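You operate a simulated robot arm through the tools that you are given. There is no shell and no other tool. Be economical: measure what you need, move in short steps, check, and stop when the job is done.

You run a simulated robot arm. Do the job below in one go: nothing can be reset, and whatever is moved stays where it is left.

## Task
Heat the sealer and seal the black well plate.
Fine: press again if it shows REPEAT; keep out of the hot slot; switch off, put the plate back in its nest, shut the drawer.
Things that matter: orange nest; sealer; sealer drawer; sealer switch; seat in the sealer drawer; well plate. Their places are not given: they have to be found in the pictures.

It is judged by the outcome, as a careful person would: the job done as asked, and still so three seconds after it is handed in. It fails if anything else is knocked over, pushed out of place, dropped, spilled or broken. Lids that push on must go on centred and level and be pressed home; caps that screw on are set level and turned clockwise until they are tight.

## Robot
A 6-joint arm with a two-finger parallel gripper, fixed in place. Base frame: the origin is at the foot of the arm, x ahead of it, y to its left, z up; the work surface is at about z = 6. Lengths are in mm, angles in degrees, forces in N, time in s.
With the tool pointing down near the work surface it reaches from about 120 to 500 mm from the base axis. Its first joint turns from -72.0 to 72.0 degrees. Payload 0.65 kg.
The TCP is the grasp point between the finger pads, 25 mm short of the fingertips. In the tool frame z runs along the fingers and y along their closing line. Largest opening 76 mm; finger width 18, thickness 10; the body of the gripper, 36 by 78 mm, starts 45 mm behind the TCP.
Orientation is told as [roll, pitch, yaw] about the base's x, y, z axes, in that order, counted from this pose: with the fingers straight down and closing along the base's y, the tool's x points along the base's -x, its y along +y and its z along -z.

## Interface
- The arm moves only by the tool jog_arm. Its argument "plan" is a list of rows, each a list of 7 numbers: the shift along the base's x, y, z in units of 250 mm (1.0 is 250 mm), then the turn, a rotation vector about the base's x, y, z in units of 60 degrees (1.0 is 60 degrees), then the closure, from 0 (fully open) to 1 (shut). In form: [[x, y, z, rx, ry, rz, claw], ...]. A call has 1 to 10 rows; each row is the pose to reach, as a shift and turn from the pose commanded when the call began. A call with a number of a shift or a turn outside -1 to 1 is refused whole. A row lasts 0.2 s, in which the tool goes at most 50 mm and 8.6 degrees; a call with a longer step from one row to the next is refused whole, and so is a gripper value outside its range. Where a pose cannot be reached the arm comes as near as it can. A force on the tool above 50 N (or 10 N above the force at the start of the call, whichever is more), or a blocked arm, ends the call early, and 0.2 s more pass. The fingers move at their own pace (about 108 mm/s each) and stop on an object; they squeeze with about 41 N. The grip force told is the motor's: it shows also when the fingers shut on nothing. Time passes only in rows, and 0.2 s behind the last, so rows that repeat a pose let the fingers close. It gives the time, the measured TCP pose, the force on the tool (base axes), the opening and the grip force at its end, in the units of the frame above (readings bear some noise), with the torque about the TCP (base axes, N m) and any sound that the robot's microphone picked up.
- Cameras (640 x 400 px; columns grow to the right, rows downward): "scene" is fixed at [80.9, 277.2, 433.7]; the picture's right is [-0.63, -0.78, 0.00], its down [-0.30, 0.24, -0.92] and it looks along [0.72, -0.58, -0.39] (base axes); focal length 214 px, centre (320, 200). "wrist" rides on the gripper at [58, 11, -81] in the tool frame; the picture's right is [-0.18, 0.98, 0.00], its down [-0.75, -0.14, -0.64] and it looks along [-0.63, -0.12, 0.77] (tool axes); focal length 243 px, centre (320, 200).
- camera(camera): a new picture of that camera. No time passes.
- point_at(camera, pixels): for up to 12 pixels [column, row] of the newest picture of that camera ("zoom" is the newest enlarged one), the place [x, y, z] in the base frame of the surface seen there, good to about 2 mm, but the place of the scene camera against the robot may be out by one fixed shift of up to 25 mm in any direction. No time passes.
- enlarge(camera, box): a new picture of the part [left, top, right, bottom] of that camera's present view, enlarged. No time passes.
- finish_job(): hands the job in; it is judged then, once.

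Go step by step. Measure first, check grasps and placings, and put right what went wrong. The budget is 80 turns and 54 pictures, counting those below and the enlarged ones. Unless the task says otherwise, let go and move clear before handing in, and close with one line.

The tools are called by a JSON object that holds its "op" and its "data". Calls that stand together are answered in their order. jog_arm: Moves the arm, as the interface text tells. Its arguments: {"type":"object","properties":{"plan":{"type":"array","items":{"type":"array","items":{"type":"number"}}}},"required":["plan"]} The other tools are called the same way: camera (camera) takes a picture; point_at (camera, pixels) gives the place of the surface under pixels of a picture; enlarge (camera, box) takes an enlarged picture of a part of a camera's view; finish_job () hands the job in.

At the start:

```text
time_s: 0.0
ee_pos: [238.7, 29.2, 399.2]
tcp_rot: [0.1, 0.1, 0.0]
ft_force: [0.0, -0.1, -0.2]
wrist_torque: [-0.05, -0.02, 0.01]
gripper_width: 75.9
grip_force: 0.0
```

scene: 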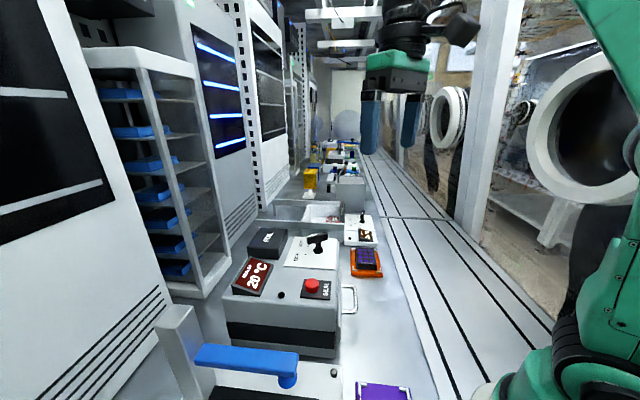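
wrist: 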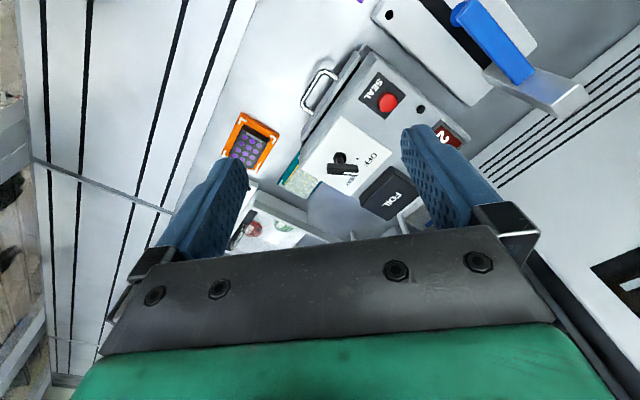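

The scene shows the sealer (display 20 °C, red SEAL button, OFF switch, a drawer handle at about 348,300) and the orange nest with a dark plate at about (366,260). I'll enlarge these and measure.

{"op": "enlarge", "data": {"camera": "scene", "box": [210, 190, 420, 400]}}

{"op": "enlarge", "data": {"camera": "wrist", "box": [200, 30, 500, 250]}}

{"op": "point_at", "data": {"camera": "wrist", "pixels": [[250, 148], [238, 116], [277, 132], [224, 156], [262, 172], [388, 102], [340, 158], [349, 169], [310, 90], [332, 73], [308, 108], [360, 180]]}}

```text
1.90 times, centred on (315, 295) of scene
```

zoom: 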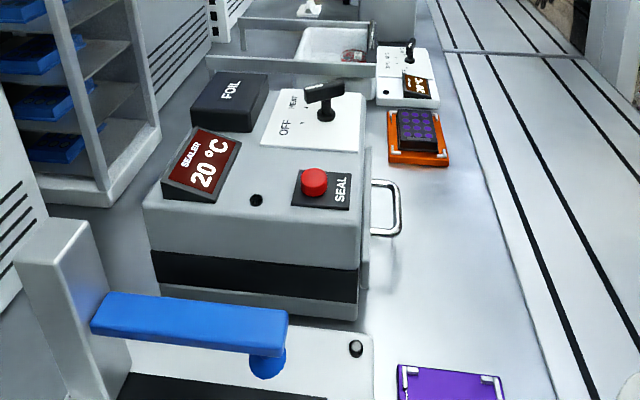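

```text
1.82 times, centred on (350, 140) of wrist
```

zoom: 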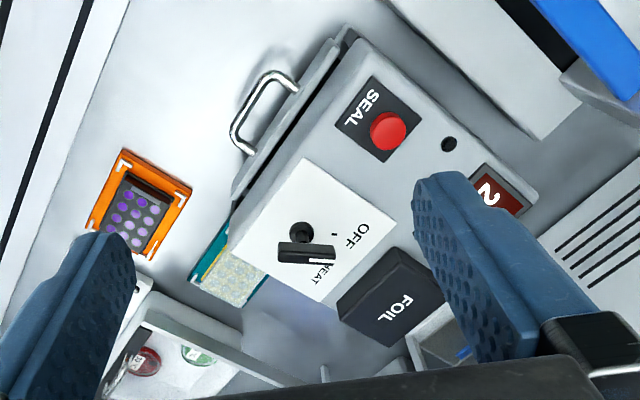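

```text
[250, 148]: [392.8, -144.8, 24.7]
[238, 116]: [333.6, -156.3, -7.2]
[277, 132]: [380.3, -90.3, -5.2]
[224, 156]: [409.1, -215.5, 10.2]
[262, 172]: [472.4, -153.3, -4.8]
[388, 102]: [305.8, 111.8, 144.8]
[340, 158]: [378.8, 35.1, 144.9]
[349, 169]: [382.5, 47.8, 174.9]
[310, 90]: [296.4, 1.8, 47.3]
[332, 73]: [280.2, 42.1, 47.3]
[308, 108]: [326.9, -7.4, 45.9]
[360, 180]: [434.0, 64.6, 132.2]
```

The sealer's switch top is near (380,45,175) and the nest near (393,-145). I'll shift back for a clearer wrist view of the sealer and drawer.

{"op": "jog_arm", "data": {"plan": [[-0.16, 0.0, 0, 0, 0, 0, 0], [-0.32, 0.0, 0, 0, 0, 0, 0], [-0.32, 0.0, 0, 0, 0, 0, 0]]}}

{"op": "enlarge", "data": {"camera": "wrist", "box": [160, 60, 480, 260]}}

```text
time_s: 0.8
ee_pos: [161.6, 28.9, 398.1]
tcp_rot: [0.0, 0.0, 0.0]
ft_force: [0.1, -0.5, 0.0]
wrist_torque: [0.0, 0.03, -0.01]
gripper_width: 76.0
grip_force: 0.1
```

```text
2.00 times, centred on (320, 160) of wrist
```

zoom: 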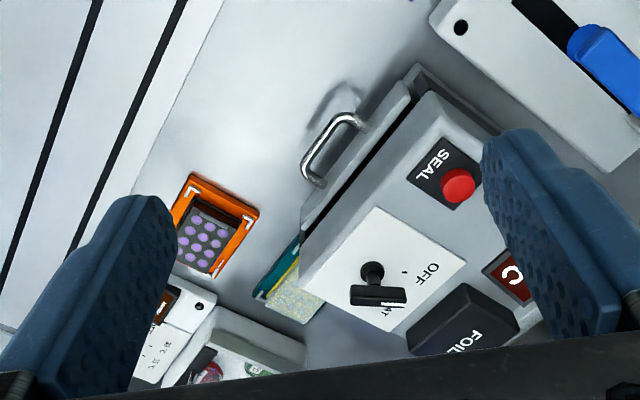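

{"op": "point_at", "data": {"camera": "zoom", "pixels": [[356, 118], [318, 182], [335, 142], [404, 87], [310, 215], [430, 98], [306, 258], [459, 183], [455, 160], [372, 268], [352, 292], [404, 298]]}}

{"op": "point_at", "data": {"camera": "zoom", "pixels": [[191, 178], [256, 211], [215, 275], [168, 222], [215, 205], [178, 232], [220, 250], [238, 225], [205, 238], [405, 272], [378, 298], [196, 205]]}}

{"op": "enlarge", "data": {"camera": "wrist", "box": [310, 150, 430, 230]}}

{"op": "enlarge", "data": {"camera": "scene", "box": [280, 210, 390, 320]}}

```text
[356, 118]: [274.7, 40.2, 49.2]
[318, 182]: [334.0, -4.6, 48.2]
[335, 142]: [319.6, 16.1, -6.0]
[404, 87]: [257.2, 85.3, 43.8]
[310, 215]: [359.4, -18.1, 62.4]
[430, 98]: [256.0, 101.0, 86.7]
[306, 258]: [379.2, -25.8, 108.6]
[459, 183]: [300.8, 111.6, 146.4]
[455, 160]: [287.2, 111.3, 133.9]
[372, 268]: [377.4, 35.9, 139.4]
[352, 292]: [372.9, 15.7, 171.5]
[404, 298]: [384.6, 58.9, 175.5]
```

```text
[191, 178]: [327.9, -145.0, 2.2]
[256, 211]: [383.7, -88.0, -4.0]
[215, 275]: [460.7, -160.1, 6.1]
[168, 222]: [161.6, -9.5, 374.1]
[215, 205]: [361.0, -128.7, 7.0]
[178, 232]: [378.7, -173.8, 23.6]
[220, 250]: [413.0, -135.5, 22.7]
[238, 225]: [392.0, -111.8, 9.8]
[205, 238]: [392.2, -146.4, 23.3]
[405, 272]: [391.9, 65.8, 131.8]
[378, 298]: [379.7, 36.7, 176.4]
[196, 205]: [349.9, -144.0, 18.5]
```

```text
5.00 times, centred on (370, 190) of wrist
```

zoom: 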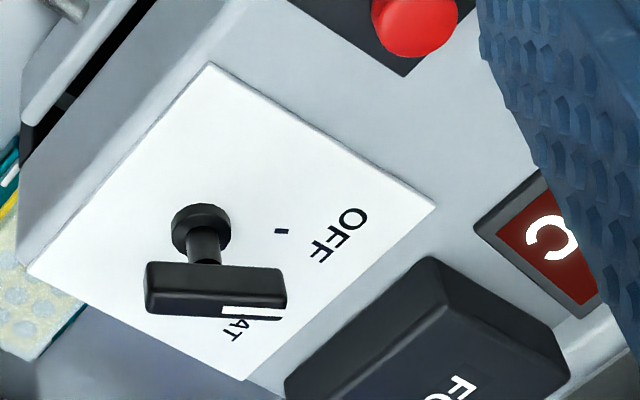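

```text
3.64 times, centred on (335, 265) of scene
```

zoom: 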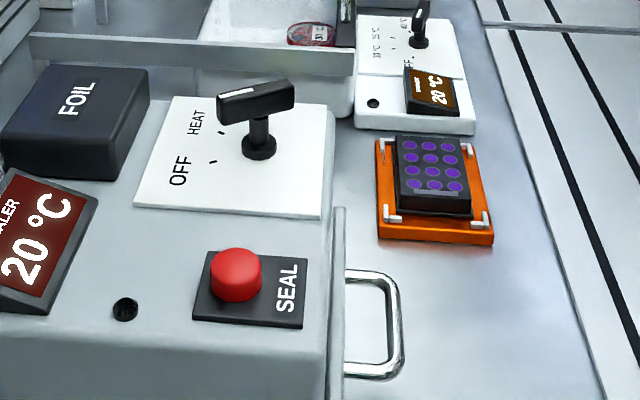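

The switch is a T-bar on a post whose white mark is its pointer, with ticks at OFF and HEAT. I'll measure ticks, labels and the post in both cameras.

{"op": "point_at", "data": {"camera": "wrist", "pixels": [[366.4, 196.2], [377.6, 197], [357.5, 216], [350, 193], [351.5, 199], [340, 205], [366, 206.5], [362, 212.5], [340, 211], [397, 166], [315.5, 204.5], [352, 163]]}}

{"op": "point_at", "data": {"camera": "zoom", "pixels": [[213, 162], [220, 135], [258, 150], [222, 107], [290, 92], [180, 170], [198, 122], [328, 110], [318, 218], [237, 265], [134, 205], [255, 100]]}}

{"op": "point_at", "data": {"camera": "zoom", "pixels": [[398, 140], [465, 138], [473, 205], [400, 208], [377, 140], [492, 235], [378, 232], [430, 165], [375, 272], [395, 372], [388, 325], [337, 220]]}}

```text
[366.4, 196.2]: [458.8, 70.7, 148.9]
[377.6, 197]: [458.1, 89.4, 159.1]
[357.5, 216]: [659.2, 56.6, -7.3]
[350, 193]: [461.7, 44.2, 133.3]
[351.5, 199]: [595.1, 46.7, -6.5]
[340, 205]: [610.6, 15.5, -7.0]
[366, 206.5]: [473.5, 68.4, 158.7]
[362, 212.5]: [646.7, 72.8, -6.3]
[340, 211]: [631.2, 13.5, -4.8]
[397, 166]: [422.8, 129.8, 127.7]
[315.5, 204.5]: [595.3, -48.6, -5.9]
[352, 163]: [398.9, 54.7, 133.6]
```

```text
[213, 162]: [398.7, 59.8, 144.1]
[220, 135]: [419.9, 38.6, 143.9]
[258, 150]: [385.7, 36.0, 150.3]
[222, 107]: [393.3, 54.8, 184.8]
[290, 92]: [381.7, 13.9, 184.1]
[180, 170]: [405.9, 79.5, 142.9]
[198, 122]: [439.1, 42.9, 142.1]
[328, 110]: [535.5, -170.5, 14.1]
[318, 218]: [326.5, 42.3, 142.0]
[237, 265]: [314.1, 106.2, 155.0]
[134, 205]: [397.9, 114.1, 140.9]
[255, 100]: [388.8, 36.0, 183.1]
```

```text
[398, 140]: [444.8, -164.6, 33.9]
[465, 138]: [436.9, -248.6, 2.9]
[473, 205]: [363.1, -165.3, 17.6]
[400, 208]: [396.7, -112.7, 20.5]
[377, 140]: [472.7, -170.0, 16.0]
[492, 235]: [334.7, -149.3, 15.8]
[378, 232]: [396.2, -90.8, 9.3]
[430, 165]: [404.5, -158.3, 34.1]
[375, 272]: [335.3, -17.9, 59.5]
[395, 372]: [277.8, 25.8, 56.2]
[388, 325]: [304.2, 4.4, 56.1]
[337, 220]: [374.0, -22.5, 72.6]
```

My wrist pixels referred to the older picture, so those wrist values are void; the scene frame seems offset by about (+10,-3,+8). I take a fresh wrist picture and measure the edges there.

{"op": "camera", "data": {"camera": "wrist"}}

{"op": "enlarge", "data": {"camera": "wrist", "box": [300, 85, 412, 155]}}

{"op": "point_at", "data": {"camera": "wrist", "pixels": [[347, 163.5], [392.5, 191.5], [315.5, 204], [375, 99], [310, 193], [335, 165], [360, 126], [372, 130], [416, 139], [397, 160], [361, 196.5], [372, 197]]}}

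```text
46 pictures are left
```

wrist: 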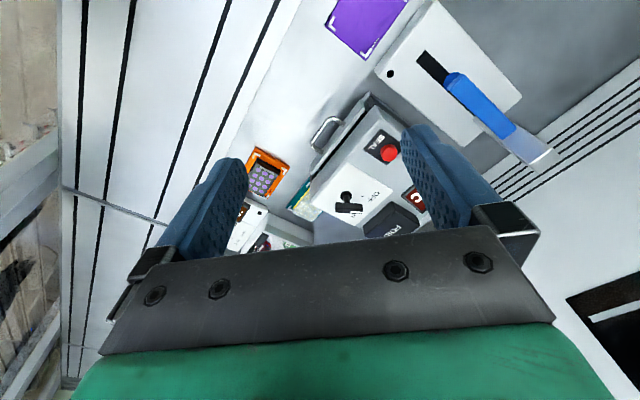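

```text
5.71 times, centred on (356, 120) of wrist
```

zoom: 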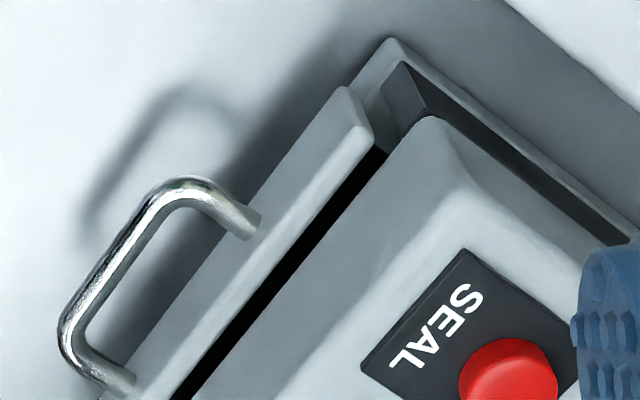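

```text
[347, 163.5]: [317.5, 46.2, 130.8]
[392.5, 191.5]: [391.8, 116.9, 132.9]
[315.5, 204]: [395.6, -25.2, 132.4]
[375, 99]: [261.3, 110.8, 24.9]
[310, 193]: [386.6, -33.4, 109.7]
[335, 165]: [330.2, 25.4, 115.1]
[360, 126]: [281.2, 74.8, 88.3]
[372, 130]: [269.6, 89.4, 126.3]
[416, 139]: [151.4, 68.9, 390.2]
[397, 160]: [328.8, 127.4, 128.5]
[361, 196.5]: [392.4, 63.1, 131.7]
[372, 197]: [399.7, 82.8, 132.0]
```

The sealer faces about 45° (inward direction ≈ +45° in xy), and the scene camera reads about (+8,-4,+11) too much. Now the handle and bar in this zoom.

{"op": "point_at", "data": {"camera": "zoom", "pixels": [[72, 325], [100, 270], [135, 217], [185, 187], [235, 215], [90, 365], [345, 95], [355, 135], [250, 270], [120, 395], [260, 205], [508, 372]]}}

{"op": "enlarge", "data": {"camera": "wrist", "box": [306, 155, 418, 225]}}

```text
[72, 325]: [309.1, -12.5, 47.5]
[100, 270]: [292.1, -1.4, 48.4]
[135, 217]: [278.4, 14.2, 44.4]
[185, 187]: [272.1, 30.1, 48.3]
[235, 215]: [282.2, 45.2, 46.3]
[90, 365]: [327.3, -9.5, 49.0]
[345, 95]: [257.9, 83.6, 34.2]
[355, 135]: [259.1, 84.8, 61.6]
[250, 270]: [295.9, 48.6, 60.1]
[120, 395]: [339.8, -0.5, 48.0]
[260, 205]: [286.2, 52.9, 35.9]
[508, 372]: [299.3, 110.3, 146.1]
```

```text
5.71 times, centred on (362, 190) of wrist
```

zoom: 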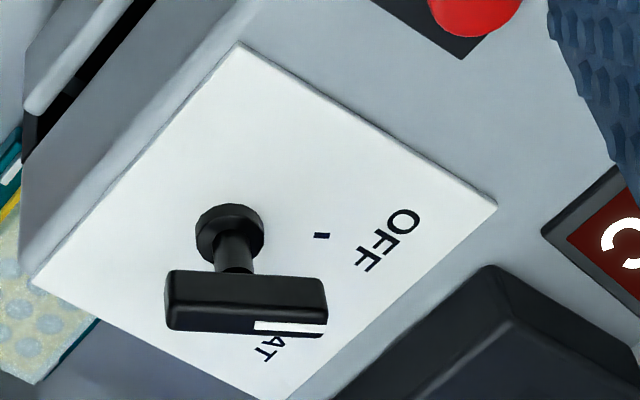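

{"op": "point_at", "data": {"camera": "zoom", "pixels": [[178, 276], [318, 285], [170, 318], [322, 326], [290, 327], [248, 300], [322, 235], [230, 212], [389, 239], [262, 350], [245, 262], [265, 230]]}}

```text
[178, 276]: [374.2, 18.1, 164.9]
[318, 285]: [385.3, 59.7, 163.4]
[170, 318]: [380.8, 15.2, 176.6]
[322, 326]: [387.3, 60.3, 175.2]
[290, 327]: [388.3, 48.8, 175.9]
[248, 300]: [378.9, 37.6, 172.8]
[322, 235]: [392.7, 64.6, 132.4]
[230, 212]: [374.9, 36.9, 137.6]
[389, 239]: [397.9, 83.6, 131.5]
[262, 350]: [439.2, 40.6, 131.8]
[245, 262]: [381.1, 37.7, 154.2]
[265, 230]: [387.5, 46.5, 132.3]
```

Switch bar: centre ≈ (382,38), top z≈176, pointing at ≈77°, with OFF ≈70° and HEAT ≈8° (so roughly 60° clockwise). I move above it with the gripper turning to straddle the bar.

{"op": "jog_arm", "data": {"plan": [[0.11, 0.005, -0.06, 0, 0, 0.125, 0.2], [0.22, 0.009, -0.13, 0, 0, 0.25, 0.2], [0.33, 0.014, -0.19, 0, 0, 0.375, 0.2], [0.44, 0.018, -0.25, 0, 0, 0.5, 0.2], [0.55, 0.023, -0.31, 0, 0, 0.625, 0.2], [0.66, 0.027, -0.38, 0, 0, 0.75, 0.2], [0.77, 0.032, -0.45, 0, 0, 0.875, 0.2], [0.882, 0.036, -0.5, 0, 0, 1.0, 0.2], [0.882, 0.036, -0.55, 0, 0, 1.0, 0.2]]}}

{"op": "jog_arm", "data": {"plan": [[0, 0, 0, 0, 0, 0.14, 0.2], [0, 0, 0, 0, 0, 0.28, 0.2], [0, 0, 0, 0, 0, 0.28, 0.2]]}}

{"op": "camera", "data": {"camera": "wrist"}}

{"op": "enlarge", "data": {"camera": "scene", "box": [230, 180, 360, 310]}}

```text
time_s: 2.8
ee_pos: [379.6, 40.0, 260.2]
tcp_rot: [0.0, 0.0, 60.1]
ft_force: [-0.6, 0.5, 0.3]
wrist_torque: [0.02, -0.01, -0.01]
gripper_width: 61.0
grip_force: 0.1
```

```text
time_s: 3.6
ee_pos: [380.1, 39.6, 260.2]
tcp_rot: [-0.1, 0.0, 76.9]
ft_force: [0.2, -1.0, 1.0]
wrist_torque: [0.02, 0.03, -0.01]
gripper_width: 60.8
grip_force: 0.0
```

```text
43 pictures are left
```

wrist: 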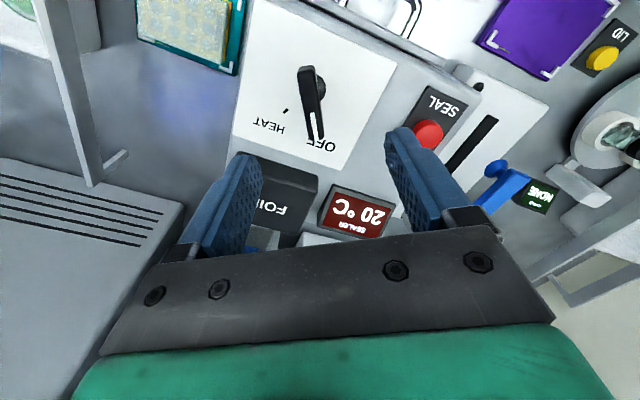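

```text
3.08 times, centred on (295, 245) of scene
```

zoom: 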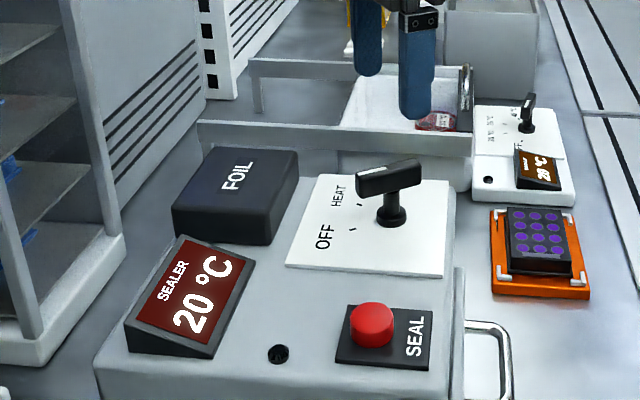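

{"op": "point_at", "data": {"camera": "wrist", "pixels": [[306, 70], [311, 105], [316, 137], [307, 90], [318, 85], [322, 138], [284, 110], [268, 126], [317, 143], [323, 95], [262, 2], [396, 60]]}}

{"op": "enlarge", "data": {"camera": "wrist", "box": [230, 40, 390, 180]}}

```text
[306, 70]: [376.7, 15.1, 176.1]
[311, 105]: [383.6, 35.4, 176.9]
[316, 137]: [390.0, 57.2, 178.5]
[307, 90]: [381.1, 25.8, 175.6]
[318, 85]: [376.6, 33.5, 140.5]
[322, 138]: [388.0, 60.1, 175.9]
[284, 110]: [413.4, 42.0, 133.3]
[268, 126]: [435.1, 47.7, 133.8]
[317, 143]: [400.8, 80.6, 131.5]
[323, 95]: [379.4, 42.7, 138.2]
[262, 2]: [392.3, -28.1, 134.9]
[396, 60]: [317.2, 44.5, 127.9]
```

```text
2.86 times, centred on (310, 110) of wrist
```

zoom: 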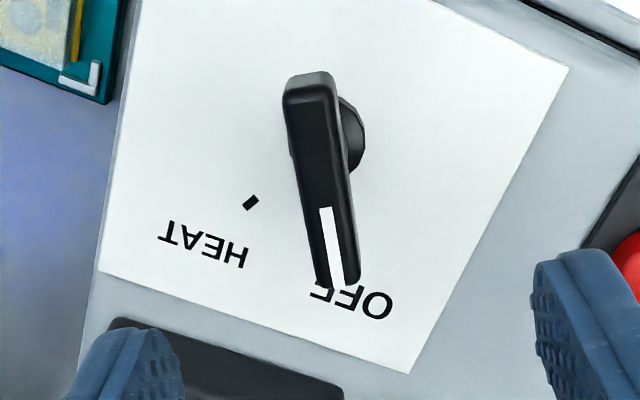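

The bar runs at about 71° centred at (382.5,37), with the HEAT tick at about 9°. I descend around it and close.

{"op": "jog_arm", "data": {"plan": [[0.01, -0.003, -0.1, 0, 0, -0.09, 0.2], [0.01, -0.003, -0.2, 0, 0, -0.09, 0.2], [0.01, -0.003, -0.28, 0, 0, -0.09, 0.2], [0.01, -0.003, -0.35, 0, 0, -0.09, 0.2], [0.01, -0.003, -0.35, 0, 0, -0.09, 0.7], [0.01, -0.003, -0.35, 0, 0, -0.09, 1], [0.01, -0.003, -0.35, 0, 0, -0.09, 1]]}}

```text
time_s: 5.1
ee_pos: [385.2, 35.7, 172.3]
tcp_rot: [-0.8, -0.2, 71.3]
ft_force: [7.0, 0.5, -2.3]
wrist_torque: [0.08, 0.81, 0.06]
gripper_width: 12.1
grip_force: 32.2
stopped in row 7: the force on the tool passed its limit at 54 N (the readings are from after the stop); the commanded pose is now the measured one
```

The bar is gripped (12 mm). Now turn it clockwise by about 61°.

{"op": "jog_arm", "data": {"plan": [[0, 0, 0, 0, 0, -0.12, 1], [0, 0, 0, 0, 0, -0.24, 1], [0, 0, 0, 0, 0, -0.36, 1], [0, 0, 0, 0, 0, -0.48, 1], [0, 0, 0, 0, 0, -0.6, 1], [0, 0, 0, 0, 0, -0.72, 1], [0, 0, 0, 0, 0, -0.84, 1], [0, 0, 0, 0, 0, -0.94, 1], [0, 0, 0, 0, 0, -1.0, 1], [0, 0, 0, 0, 0, -1.0, 1]]}}

{"op": "enlarge", "data": {"camera": "scene", "box": [230, 180, 360, 310]}}

```text
time_s: 7.3
ee_pos: [384.7, 35.5, 171.8]
tcp_rot: [-1.0, -0.2, 11.2]
ft_force: [19.2, -32.1, 19.4]
wrist_torque: [0.15, 0.23, 0.64]
gripper_width: 12.9
grip_force: 33.2
```

```text
3.08 times, centred on (295, 245) of scene
```

zoom: 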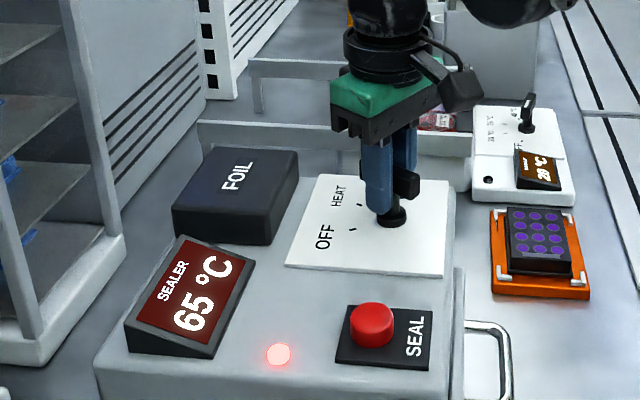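

It is heating (65 °C, lamp lit). I release the switch and lift off.

{"op": "jog_arm", "data": {"plan": [[0, 0, 0, 0, 0, 0, 0.4], [0, 0, 0, 0, 0, 0, 0.2], [0, 0, 0.1, 0, 0, 0, 0.2], [0, 0, 0.25, 0, 0, 0, 0.2], [0, 0, 0.4, 0, 0, 0, 0.2]]}}

{"op": "enlarge", "data": {"camera": "scene", "box": [230, 180, 360, 310]}}

```text
time_s: 8.5
ee_pos: [387.1, 36.7, 271.8]
tcp_rot: [-0.6, -0.1, 11.3]
ft_force: [-0.1, 0.3, 1.1]
wrist_torque: [-0.02, -0.02, 0.01]
gripper_width: 60.7
grip_force: 0.0
```

```text
3.08 times, centred on (295, 245) of scene
```

zoom: 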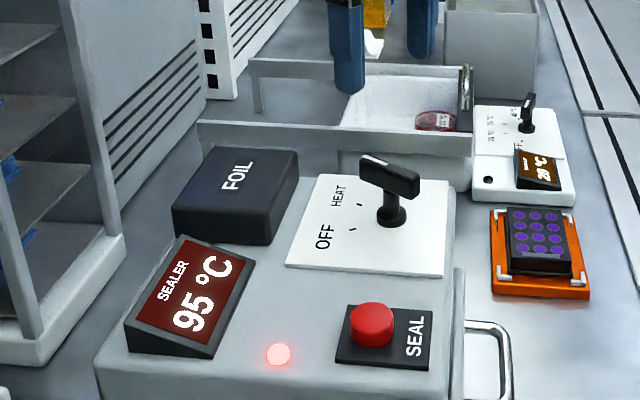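

The switch points to HEAT and it reads 95 °C, still rising. I move above the drawer handle (≈290,3) with fingers closing along the drawer's travel direction (yaw -45°), opening 26 mm.

{"op": "jog_arm", "data": {"plan": [[-0.05, -0.017, 0, 0, 0, -0.13, 0.66], [-0.1, -0.034, 0, 0, 0, -0.26, 0.66], [-0.16, -0.055, 0, 0, 0, -0.39, 0.66], [-0.22, -0.075, 0, 0, 0, -0.52, 0.66], [-0.28, -0.095, 0, 0, 0, -0.65, 0.66], [-0.34, -0.115, -0.05, 0, 0, -0.78, 0.66], [-0.378, -0.13, -0.2, 0, 0, -0.87, 0.66], [-0.378, -0.13, -0.35, 0, 0, -0.937, 0.66], [-0.378, -0.13, -0.52, 0, 0, -0.937, 0.66], [-0.378, -0.13, -0.52, 0, 0, -0.937, 0.66]]}}

{"op": "camera", "data": {"camera": "wrist"}}

{"op": "camera", "data": {"camera": "scene"}}

```text
time_s: 10.7
ee_pos: [290.9, 4.7, 141.0]
tcp_rot: [-0.7, -0.1, -44.9]
ft_force: [-1.0, -0.2, 0.2]
wrist_torque: [0.02, -0.03, 0.01]
gripper_width: 25.7
grip_force: 0.0
```

```text
38 pictures are left
```

wrist: 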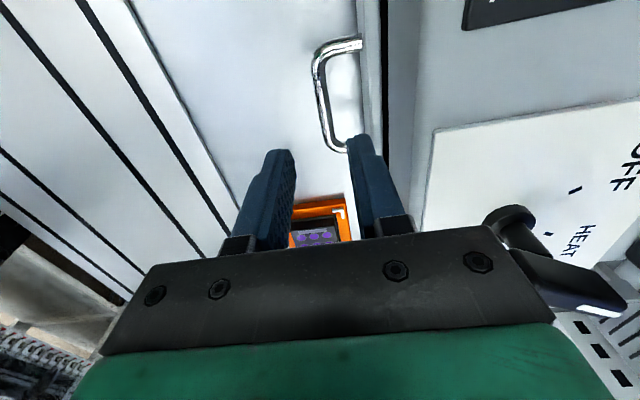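

```text
37 pictures are left
```

scene: 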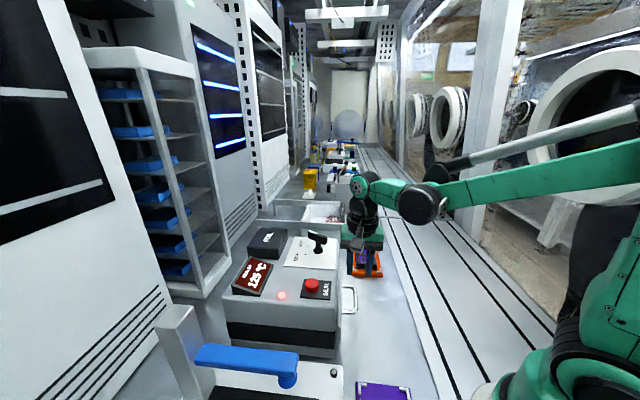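

{"op": "point_at", "data": {"camera": "wrist", "pixels": [[317, 62], [322, 90], [326, 115], [332, 140], [335, 46], [355, 44], [345, 147], [364, 60], [364, 100], [390, 60], [372, 80], [325, 50]]}}

```text
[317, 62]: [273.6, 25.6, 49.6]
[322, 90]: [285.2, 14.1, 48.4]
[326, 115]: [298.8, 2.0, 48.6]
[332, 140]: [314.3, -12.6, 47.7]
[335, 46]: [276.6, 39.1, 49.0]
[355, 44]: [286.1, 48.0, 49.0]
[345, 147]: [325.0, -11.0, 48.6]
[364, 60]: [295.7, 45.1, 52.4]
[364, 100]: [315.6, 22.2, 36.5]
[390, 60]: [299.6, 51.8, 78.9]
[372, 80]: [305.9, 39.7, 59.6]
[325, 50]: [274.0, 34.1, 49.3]
```

Handle bar now measures at n≈212.5 (middle ≈(294,7), z 49), drawer face n≈240, sealer body n≈249. To keep the gripper body clear of the sealer I go down slightly outboard with a 30 mm opening and hook the bar with the inner finger.

{"op": "jog_arm", "data": {"plan": [[-0.006, -0.006, -0.1, 0, 0, 0, 0.6], [-0.006, -0.006, -0.2, 0, 0, 0, 0.6], [-0.006, -0.006, -0.3, 0, 0, 0, 0.6], [-0.006, -0.006, -0.38, 0, 0, 0, 0.6], [-0.006, -0.006, -0.38, 0, 0, 0, 0.6]]}}

{"op": "camera", "data": {"camera": "wrist"}}

```text
time_s: 11.9
ee_pos: [286.1, 1.2, 47.6]
tcp_rot: [-0.7, -0.1, -45.0]
ft_force: [-0.1, 0.0, -1.0]
wrist_torque: [0.0, 0.0, 0.0]
gripper_width: 30.4
grip_force: 0.1
```

```text
36 pictures are left
```

wrist: 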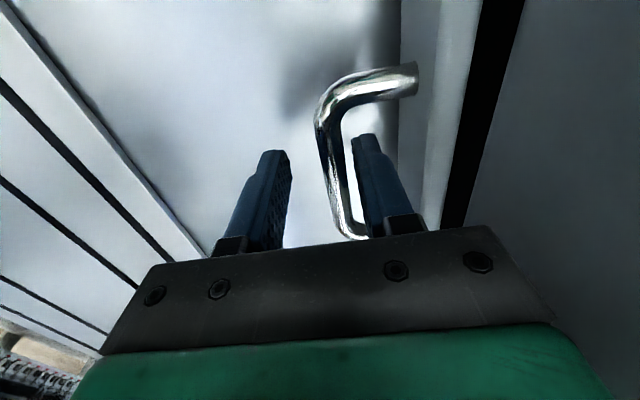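

The inner finger is between bar and drawer face. I pull outward along (-1,-1).

{"op": "jog_arm", "data": {"plan": [[-0.04, -0.04, 0, 0, 0, 0, 0.6], [-0.08, -0.08, 0, 0, 0, 0, 0.6], [-0.12, -0.12, 0, 0, 0, 0, 0.6], [-0.16, -0.16, 0, 0, 0, 0, 0.6], [-0.2, -0.2, 0, 0, 0, 0, 0.6], [-0.24, -0.24, 0, 0, 0, 0, 0.6], [-0.28, -0.28, 0, 0, 0, 0, 0.6], [-0.32, -0.32, 0, 0, 0, 0, 0.6], [-0.32, -0.32, 0, 0, 0, 0, 0.6]]}}

{"op": "camera", "data": {"camera": "scene"}}

```text
time_s: 13.9
ee_pos: [207.4, -76.0, 48.1]
tcp_rot: [-0.6, -0.1, -44.9]
ft_force: [0.4, -0.2, 0.6]
wrist_torque: [0.01, 0.02, -0.02]
gripper_width: 30.5
grip_force: 0.1
```

```text
35 pictures are left
```

scene: 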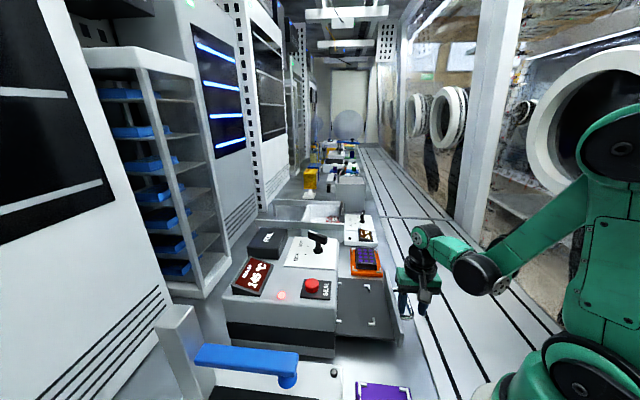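

{"op": "enlarge", "data": {"camera": "scene", "box": [300, 235, 430, 355]}}

```text
3.33 times, centred on (365, 295) of scene
```

zoom: 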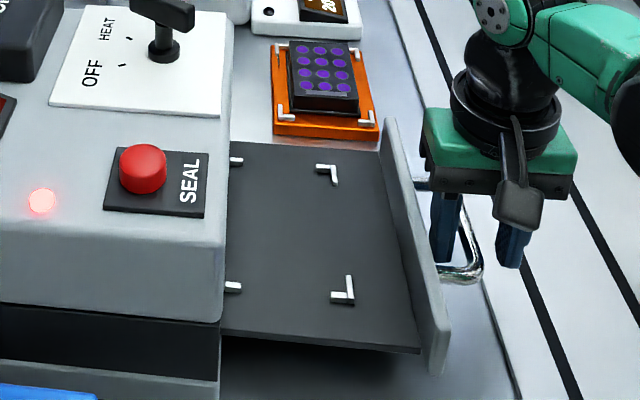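

The inner pair of seat corners is still at the sealer's edge, so I pull further until it stops.

{"op": "jog_arm", "data": {"plan": [[-0.03, -0.03, 0, 0, 0, 0, 0.6], [-0.06, -0.06, 0, 0, 0, 0, 0.6], [-0.09, -0.09, 0, 0, 0, 0, 0.6], [-0.12, -0.12, 0, 0, 0, 0, 0.6]]}}

{"op": "enlarge", "data": {"camera": "scene", "box": [300, 235, 430, 355]}}

```text
time_s: 14.9
ee_pos: [178.5, -106.1, 47.2]
tcp_rot: [-0.3, 0.1, -44.8]
ft_force: [20.7, 27.9, 10.8]
wrist_torque: [0.27, -0.3, -0.17]
gripper_width: 58.3
grip_force: 17.4
```

```text
3.33 times, centred on (365, 295) of scene
```

zoom: 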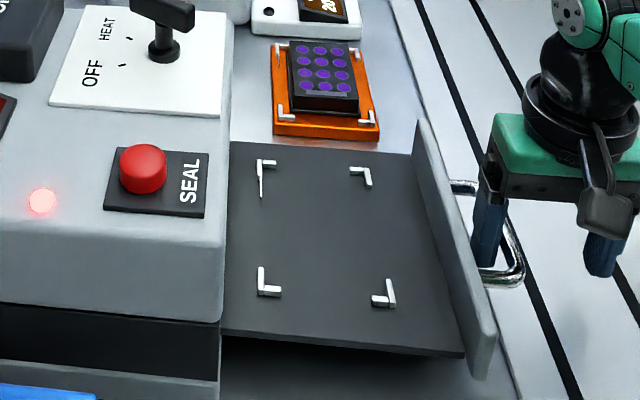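

The drawer hit its stop and all four seat corners show. I ease back off the bar and lift straight up.

{"op": "jog_arm", "data": {"plan": [[0.03, 0.03, 0, 0, 0, 0, 0.6], [0.0566, 0.0566, 0, 0, 0, 0, 0.6], [0.0566, 0.0566, 0, 0, 0, 0, 0.6], [0.0566, 0.0566, 0.1, 0, 0, 0, 0.6], [0.0566, 0.0566, 0.25, 0, 0, 0, 0.6], [0.0566, 0.0566, 0.45, 0, 0, 0, 0.6], [0.0566, 0.0566, 0.65, 0, 0, 0, 0.6], [0.0566, 0.0566, 0.65, 0, 0, 0, 0.6]]}}

{"op": "camera", "data": {"camera": "wrist"}}

{"op": "enlarge", "data": {"camera": "scene", "box": [210, 210, 400, 330]}}

```text
time_s: 16.7
ee_pos: [191.2, -92.5, 209.5]
tcp_rot: [-0.7, -0.1, -44.9]
ft_force: [0.4, 0.4, 0.5]
wrist_torque: [-0.02, 0.01, -0.02]
gripper_width: 30.3
grip_force: 0.1
```

```text
32 pictures are left
```

wrist: 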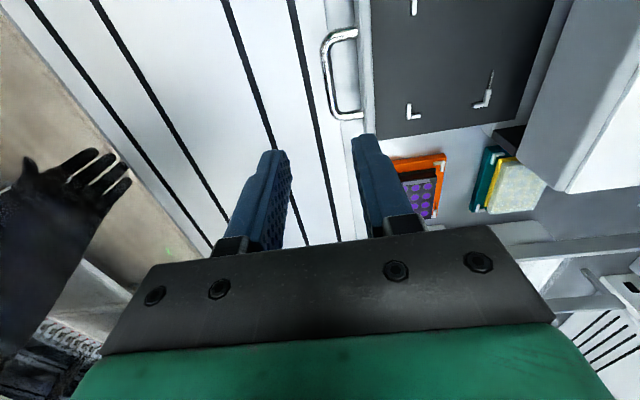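

```text
3.33 times, centred on (305, 270) of scene
```

zoom: 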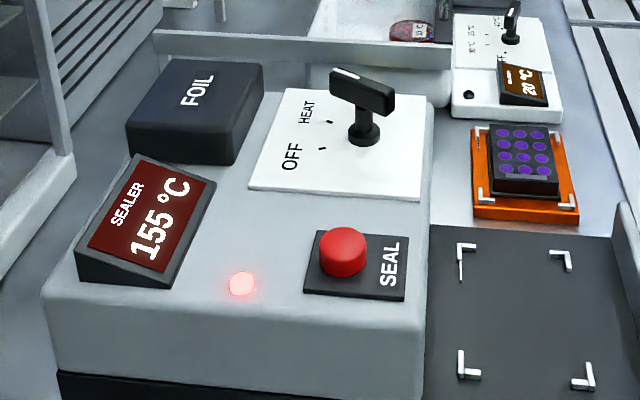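

Temperature 155 °C and the lamp is red. I move to a viewpoint where the wrist camera sees both the nest and the seat.

{"op": "jog_arm", "data": {"plan": [[-0.02, 0.03, 0.04, 0, 0, 0.125, 0.3], [-0.04, 0.06, 0.08, 0, 0, 0.25, 0], [-0.06, 0.09, 0.12, 0, 0, 0.375, 0], [-0.08, 0.12, 0.16, 0, 0, 0.5, 0], [-0.1, 0.14, 0.2, 0, 0, 0.625, 0], [-0.12, 0.16, 0.2, 0, 0, 0.75, 0], [-0.12, 0.16, 0.2, 0, 0, 0.75, 0]]}}

{"op": "camera", "data": {"camera": "wrist"}}

{"op": "enlarge", "data": {"camera": "wrist", "box": [220, 60, 420, 210]}}

```text
time_s: 18.3
ee_pos: [162.3, -53.0, 258.8]
tcp_rot: [-0.7, -0.1, 0.2]
ft_force: [0.5, -0.3, 0.4]
wrist_torque: [0.0, -0.01, 0.0]
gripper_width: 75.9
grip_force: 0.1
```

```text
30 pictures are left
```

wrist: 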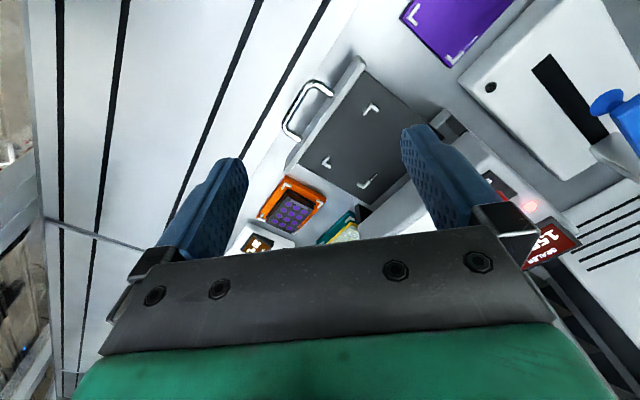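

```text
2.67 times, centred on (320, 135) of wrist
```

zoom: 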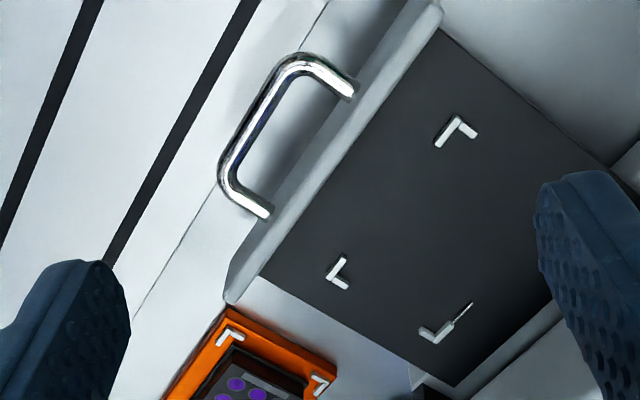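

{"op": "point_at", "data": {"camera": "zoom", "pixels": [[457, 118], [438, 142], [474, 134], [329, 275], [343, 288], [344, 257], [431, 342], [423, 329], [450, 326], [470, 305], [390, 220], [295, 200]]}}

{"op": "enlarge", "data": {"camera": "wrist", "box": [240, 165, 352, 235]}}

```text
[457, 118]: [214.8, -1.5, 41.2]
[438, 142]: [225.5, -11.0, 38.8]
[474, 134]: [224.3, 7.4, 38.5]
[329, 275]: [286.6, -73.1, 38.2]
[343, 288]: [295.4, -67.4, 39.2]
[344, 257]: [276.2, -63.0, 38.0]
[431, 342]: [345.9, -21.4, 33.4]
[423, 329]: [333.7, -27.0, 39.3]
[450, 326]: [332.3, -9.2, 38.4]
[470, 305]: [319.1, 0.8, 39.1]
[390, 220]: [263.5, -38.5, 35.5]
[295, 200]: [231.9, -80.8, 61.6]
```

```text
5.71 times, centred on (296, 200) of wrist
```

zoom: 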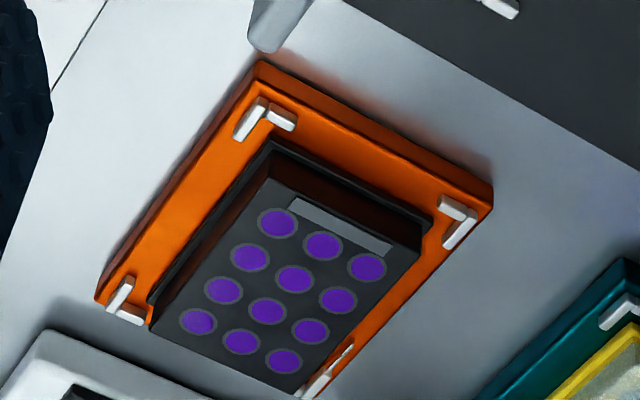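

Seat: corner brackets ≈101×76 mm, centre ≈(278,-11), pin bracket at the same relative corner as on the nest, so orientation carries over unchanged. Now measure nest and plate.

{"op": "point_at", "data": {"camera": "zoom", "pixels": [[260, 100], [475, 212], [112, 308], [318, 390], [272, 182], [420, 245], [160, 333], [290, 385], [265, 150], [432, 215], [150, 300], [281, 288]]}}

{"op": "point_at", "data": {"camera": "zoom", "pixels": [[278, 222], [367, 267], [198, 321], [283, 360], [295, 203], [390, 250], [350, 347], [240, 137], [294, 120], [445, 240], [445, 203], [139, 320]]}}

```text
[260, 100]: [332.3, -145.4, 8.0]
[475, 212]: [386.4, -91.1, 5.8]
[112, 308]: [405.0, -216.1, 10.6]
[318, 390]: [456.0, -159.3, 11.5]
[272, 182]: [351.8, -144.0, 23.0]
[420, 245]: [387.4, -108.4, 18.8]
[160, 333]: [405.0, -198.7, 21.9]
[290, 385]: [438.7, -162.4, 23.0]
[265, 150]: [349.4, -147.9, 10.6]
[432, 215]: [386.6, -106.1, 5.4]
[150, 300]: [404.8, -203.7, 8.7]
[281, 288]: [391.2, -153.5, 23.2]
```

```text
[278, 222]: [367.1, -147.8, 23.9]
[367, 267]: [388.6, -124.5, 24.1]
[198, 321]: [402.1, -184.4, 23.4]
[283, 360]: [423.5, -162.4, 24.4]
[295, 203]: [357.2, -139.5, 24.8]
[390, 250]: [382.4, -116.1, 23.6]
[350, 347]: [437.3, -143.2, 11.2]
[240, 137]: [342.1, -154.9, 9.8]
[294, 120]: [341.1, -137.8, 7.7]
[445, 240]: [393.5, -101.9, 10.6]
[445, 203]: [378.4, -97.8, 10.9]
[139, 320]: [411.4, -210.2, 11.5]
```

Nest centre ≈(395,-153), bracket outline 101×76 along 45° axes; plate top 50×75 at z≈23.5. I move above the plate with yaw -45°.

{"op": "jog_arm", "data": {"plan": [[0.12, -0.05, 0, 0, 0, -0.1, 0], [0.24, -0.1, 0, 0, 0, -0.2, 0], [0.36, -0.15, 0, 0, 0, -0.3, 0], [0.48, -0.2, 0, 0, 0, -0.42, 0], [0.6, -0.25, 0, 0, 0, -0.53, 0], [0.72, -0.31, -0.1, 0, 0, -0.64, 0], [0.84, -0.36, -0.2, 0, 0, -0.75, 0], [0.928, -0.395, -0.35, 0, 0, -0.75, 0], [0.928, -0.395, -0.5, 0, 0, -0.75, 0], [0.928, -0.395, -0.6, 0, 0, -0.75, 0]]}}

{"op": "camera", "data": {"camera": "wrist"}}

{"op": "enlarge", "data": {"camera": "scene", "box": [230, 210, 420, 330]}}

```text
time_s: 20.5
ee_pos: [394.1, -150.7, 109.3]
tcp_rot: [-0.7, -0.1, -45.0]
ft_force: [-0.3, 0.5, 0.4]
wrist_torque: [0.0, -0.03, -0.01]
gripper_width: 76.0
grip_force: 0.2
```

```text
27 pictures are left
```

wrist: 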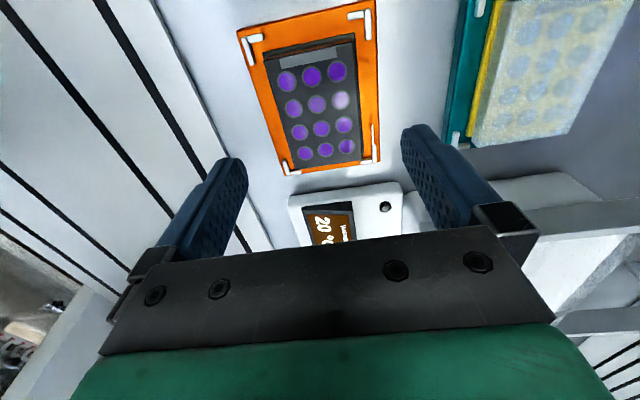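

```text
3.33 times, centred on (325, 270) of scene
```

zoom: 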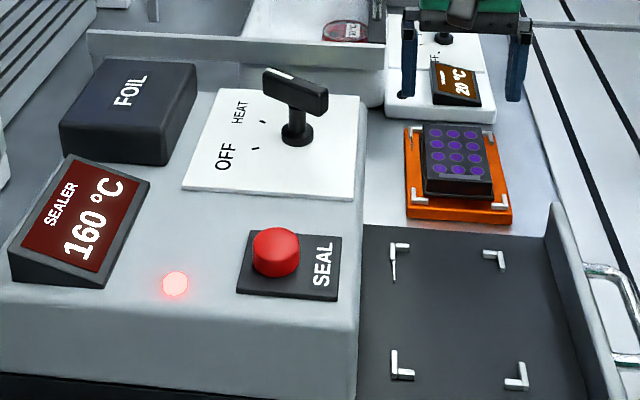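

{"op": "enlarge", "data": {"camera": "wrist", "box": [226, 0, 402, 180]}}

```text
2.22 times, centred on (314, 90) of wrist
```

zoom: 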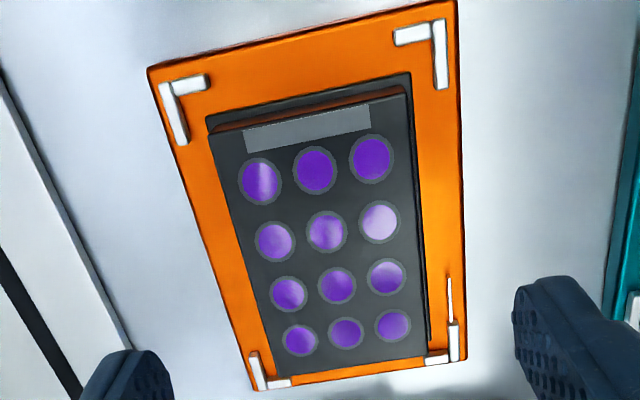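

{"op": "point_at", "data": {"camera": "zoom", "pixels": [[214, 140], [403, 98], [275, 374], [423, 354], [208, 118], [410, 75], [430, 335], [160, 84], [445, 20], [260, 388], [458, 358], [415, 150]]}}

{"op": "point_at", "data": {"camera": "zoom", "pixels": [[190, 140], [172, 90], [205, 78], [438, 85], [435, 45], [396, 40], [250, 355], [266, 383], [288, 380], [452, 325], [428, 358], [300, 95]]}}

```text
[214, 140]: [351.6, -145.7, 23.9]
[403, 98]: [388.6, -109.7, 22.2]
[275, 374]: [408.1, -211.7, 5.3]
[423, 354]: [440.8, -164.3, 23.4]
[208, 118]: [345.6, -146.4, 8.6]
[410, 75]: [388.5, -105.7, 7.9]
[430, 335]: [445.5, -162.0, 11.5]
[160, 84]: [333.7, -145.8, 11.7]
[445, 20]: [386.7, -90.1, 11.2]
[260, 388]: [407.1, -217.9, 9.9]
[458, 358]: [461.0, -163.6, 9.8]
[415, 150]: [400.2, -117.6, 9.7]
```

```text
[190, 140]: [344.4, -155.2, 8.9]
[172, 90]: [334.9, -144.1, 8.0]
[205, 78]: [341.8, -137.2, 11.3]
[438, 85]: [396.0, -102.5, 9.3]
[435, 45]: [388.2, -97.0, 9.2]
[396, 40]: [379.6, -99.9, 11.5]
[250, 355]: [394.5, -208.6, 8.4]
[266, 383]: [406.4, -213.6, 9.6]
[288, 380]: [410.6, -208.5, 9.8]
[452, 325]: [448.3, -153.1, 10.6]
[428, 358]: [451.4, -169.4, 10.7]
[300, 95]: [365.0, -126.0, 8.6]
```

Plate is centred in the nest at (n 171,u 390) ⇒ (396.5,-154.8), top 51 mm across, skirt 59×83. I descend to tips just above the skirt and grip.

{"op": "jog_arm", "data": {"plan": [[0.006, -0.006, -0.1, 0.01, 0, 0, 0], [0.006, -0.006, -0.2, 0.01, 0, 0, 0], [0.006, -0.006, -0.285, 0.01, 0, 0, 0], [0.006, -0.006, -0.285, 0.01, 0, 0, 0.4], [0.006, -0.006, -0.285, 0.01, 0, 0, 0.6], [0.006, -0.006, -0.285, 0.01, 0, 0, 0.6]]}}

{"op": "enlarge", "data": {"camera": "scene", "box": [230, 210, 420, 330]}}

```text
time_s: 21.9
ee_pos: [396.7, -153.3, 40.3]
tcp_rot: [-0.3, 0.2, -44.9]
ft_force: [0.5, 0.8, 0.2]
wrist_torque: [0.0, -0.01, -0.03]
gripper_width: 54.2
grip_force: 41.3
```

```text
3.33 times, centred on (325, 270) of scene
```

zoom: 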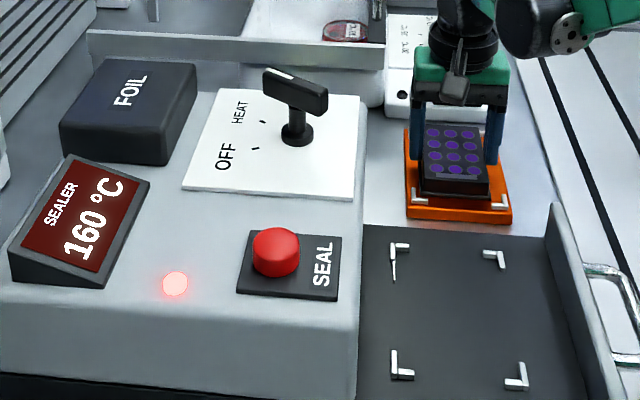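

Plate gripped (54 mm). I lift it and carry it over the seat with the same orientation.

{"op": "jog_arm", "data": {"plan": [[0, 0, 0.04, 0, 0, 0, 0.6], [0, 0, 0.14, 0, 0, 0, 0.6], [0, 0, 0.26, 0, 0, 0, 0.6], [0, 0, 0.38, 0, 0, 0, 0.6], [-0.1, 0.12, 0.38, 0, 0, 0, 0.6], [-0.2, 0.24, 0.38, 0, 0, 0, 0.6], [-0.3, 0.36, 0.38, 0, 0, 0, 0.6], [-0.4, 0.48, 0.38, 0, 0, 0, 0.6], [-0.468, 0.57, 0.38, 0, 0, 0, 0.6], [-0.468, 0.57, 0.38, 0, 0, 0, 0.6]]}}

{"op": "camera", "data": {"camera": "wrist"}}

{"op": "enlarge", "data": {"camera": "scene", "box": [230, 210, 420, 330]}}

```text
time_s: 24.1
ee_pos: [278.4, -9.8, 135.5]
tcp_rot: [-0.3, 0.2, -45.0]
ft_force: [0.3, -0.1, -0.4]
wrist_torque: [0.01, -0.02, 0.03]
gripper_width: 53.9
grip_force: 41.3
```

```text
23 pictures are left
```

wrist: 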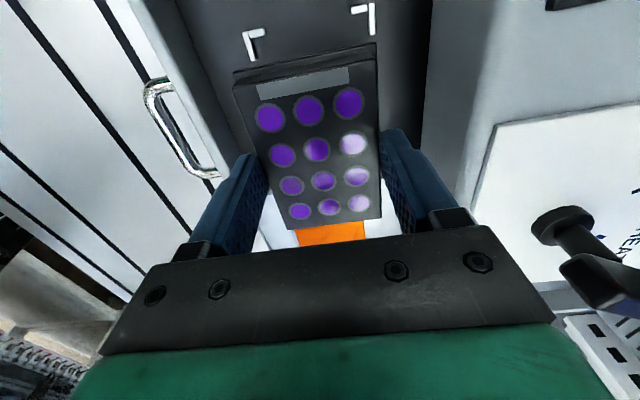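

```text
3.33 times, centred on (325, 270) of scene
```

zoom: 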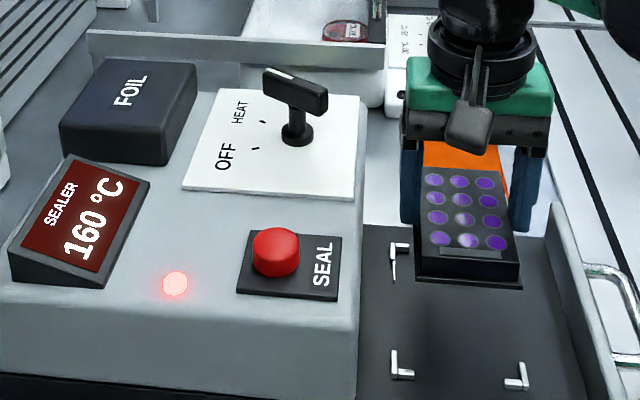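

{"op": "enlarge", "data": {"camera": "wrist", "box": [222, 0, 398, 110]}}

```text
3.64 times, centred on (310, 55) of wrist
```

zoom: 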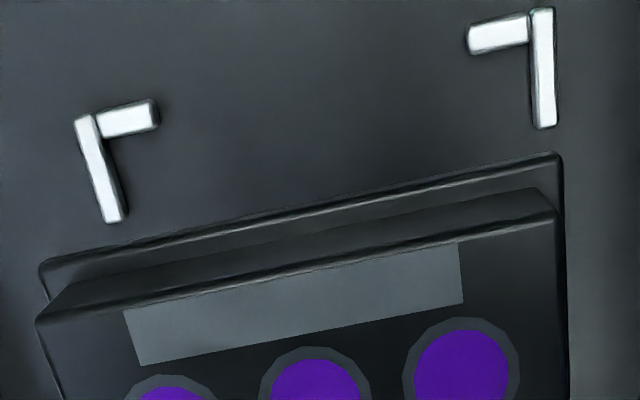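

{"op": "point_at", "data": {"camera": "zoom", "pixels": [[78, 121], [545, 14], [92, 180], [545, 80], [118, 120], [500, 30], [45, 268], [558, 160], [40, 320], [553, 215], [560, 180], [300, 100]]}}

```text
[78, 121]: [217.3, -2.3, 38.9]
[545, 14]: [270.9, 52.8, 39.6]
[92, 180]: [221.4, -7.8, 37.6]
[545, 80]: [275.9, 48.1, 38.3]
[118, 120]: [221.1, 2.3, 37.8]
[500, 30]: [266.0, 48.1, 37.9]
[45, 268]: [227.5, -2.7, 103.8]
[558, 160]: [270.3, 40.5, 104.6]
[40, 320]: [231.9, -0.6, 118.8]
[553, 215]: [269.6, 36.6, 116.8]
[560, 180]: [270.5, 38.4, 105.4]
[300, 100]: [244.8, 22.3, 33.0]
```

Relative to the seat brackets the plate needs about +2 mm along u and +1 mm along n. I shift and lower it until contact (expected TCP z≈69).

{"op": "jog_arm", "data": {"plan": [[0.009, -0.004, 0, 0, 0, 0, 0.6], [0.009, -0.004, -0.1, 0, 0, 0, 0.6], [0.009, -0.004, -0.2, 0, 0, 0, 0.6], [0.009, -0.004, -0.24, 0, 0, 0, 0.6], [0.009, -0.004, -0.255, 0, 0, 0, 0.6], [0.009, -0.004, -0.262, 0, 0, 0, 0.6], [0.009, -0.004, -0.262, 0, 0, 0, 0.6]]}}

{"op": "camera", "data": {"camera": "wrist"}}

{"op": "enlarge", "data": {"camera": "scene", "box": [310, 240, 420, 330]}}

```text
time_s: 25.7
ee_pos: [281.2, -11.2, 69.0]
tcp_rot: [-0.4, 0.3, -44.9]
ft_force: [-1.1, 0.5, -0.4]
wrist_torque: [0.0, -0.03, 0.0]
gripper_width: 53.8
grip_force: 41.2
```

```text
20 pictures are left
```

wrist: 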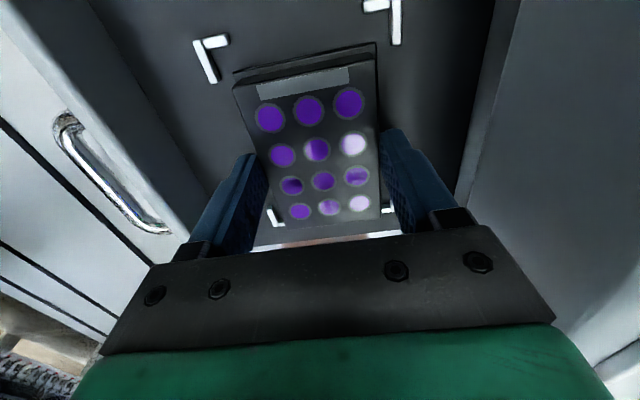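

```text
4.44 times, centred on (365, 285) of scene
```

zoom: 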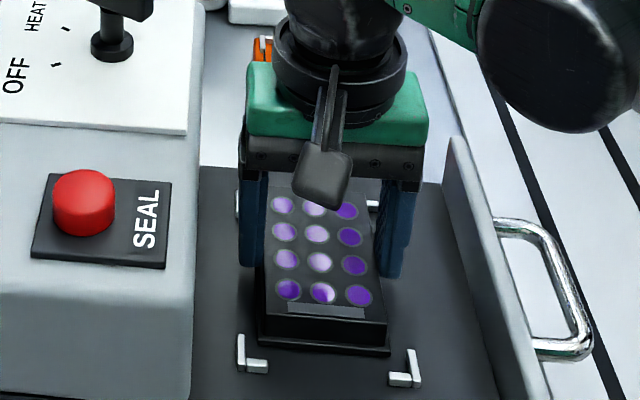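

{"op": "jog_arm", "data": {"plan": [[0, 0, -0.006, 0, 0, 0, 0.6], [0, 0, -0.012, 0, 0, 0, 0.6], [0, 0, -0.012, 0, 0, 0, 0.6]]}}

{"op": "point_at", "data": {"camera": "wrist", "pixels": [[195, 42], [228, 37], [214, 82], [397, 30], [365, 5], [397, 5], [268, 210], [274, 222], [396, 210], [235, 72], [374, 43], [300, 57]]}}

```text
time_s: 26.5
ee_pos: [281.6, -11.7, 63.6]
tcp_rot: [-0.2, 0.3, -44.9]
ft_force: [10.5, 5.1, 30.4]
wrist_torque: [0.25, -0.22, 0.0]
gripper_width: 53.8
grip_force: 40.9
```

```text
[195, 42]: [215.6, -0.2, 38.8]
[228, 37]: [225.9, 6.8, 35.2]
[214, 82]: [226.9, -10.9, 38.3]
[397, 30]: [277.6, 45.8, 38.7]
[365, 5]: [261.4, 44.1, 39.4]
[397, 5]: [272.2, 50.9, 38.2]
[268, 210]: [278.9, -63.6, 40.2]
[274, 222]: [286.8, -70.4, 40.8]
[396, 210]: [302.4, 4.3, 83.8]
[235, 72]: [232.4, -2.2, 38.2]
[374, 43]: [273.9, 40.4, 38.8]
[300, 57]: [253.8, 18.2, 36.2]
```

Contact at 30 N: the plate is on the tray floor. I check its centring in the brackets with a close look.

{"op": "enlarge", "data": {"camera": "wrist", "box": [180, 0, 420, 150]}}

```text
2.67 times, centred on (300, 75) of wrist
```

zoom: 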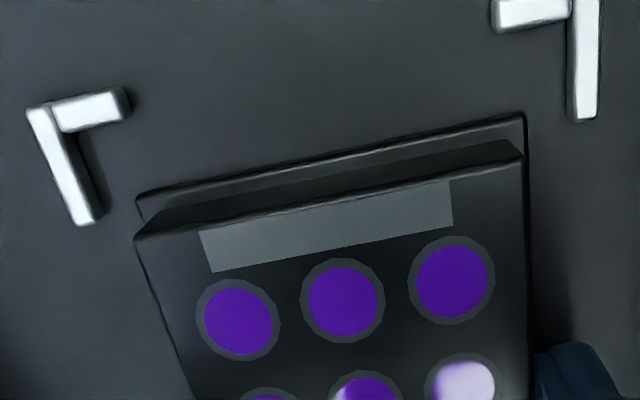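

{"op": "point_at", "data": {"camera": "zoom", "pixels": [[32, 112], [50, 115], [75, 215], [92, 215], [575, 60], [596, 60], [90, 100], [95, 125], [140, 195], [520, 118], [570, 5], [330, 155]]}}

```text
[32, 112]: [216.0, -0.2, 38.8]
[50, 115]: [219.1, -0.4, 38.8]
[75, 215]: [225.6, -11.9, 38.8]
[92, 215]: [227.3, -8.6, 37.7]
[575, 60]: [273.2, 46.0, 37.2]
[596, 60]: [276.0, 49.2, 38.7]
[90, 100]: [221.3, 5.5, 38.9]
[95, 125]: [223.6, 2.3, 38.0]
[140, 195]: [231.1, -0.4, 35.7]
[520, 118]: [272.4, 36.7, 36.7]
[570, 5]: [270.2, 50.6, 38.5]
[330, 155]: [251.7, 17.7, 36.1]
```

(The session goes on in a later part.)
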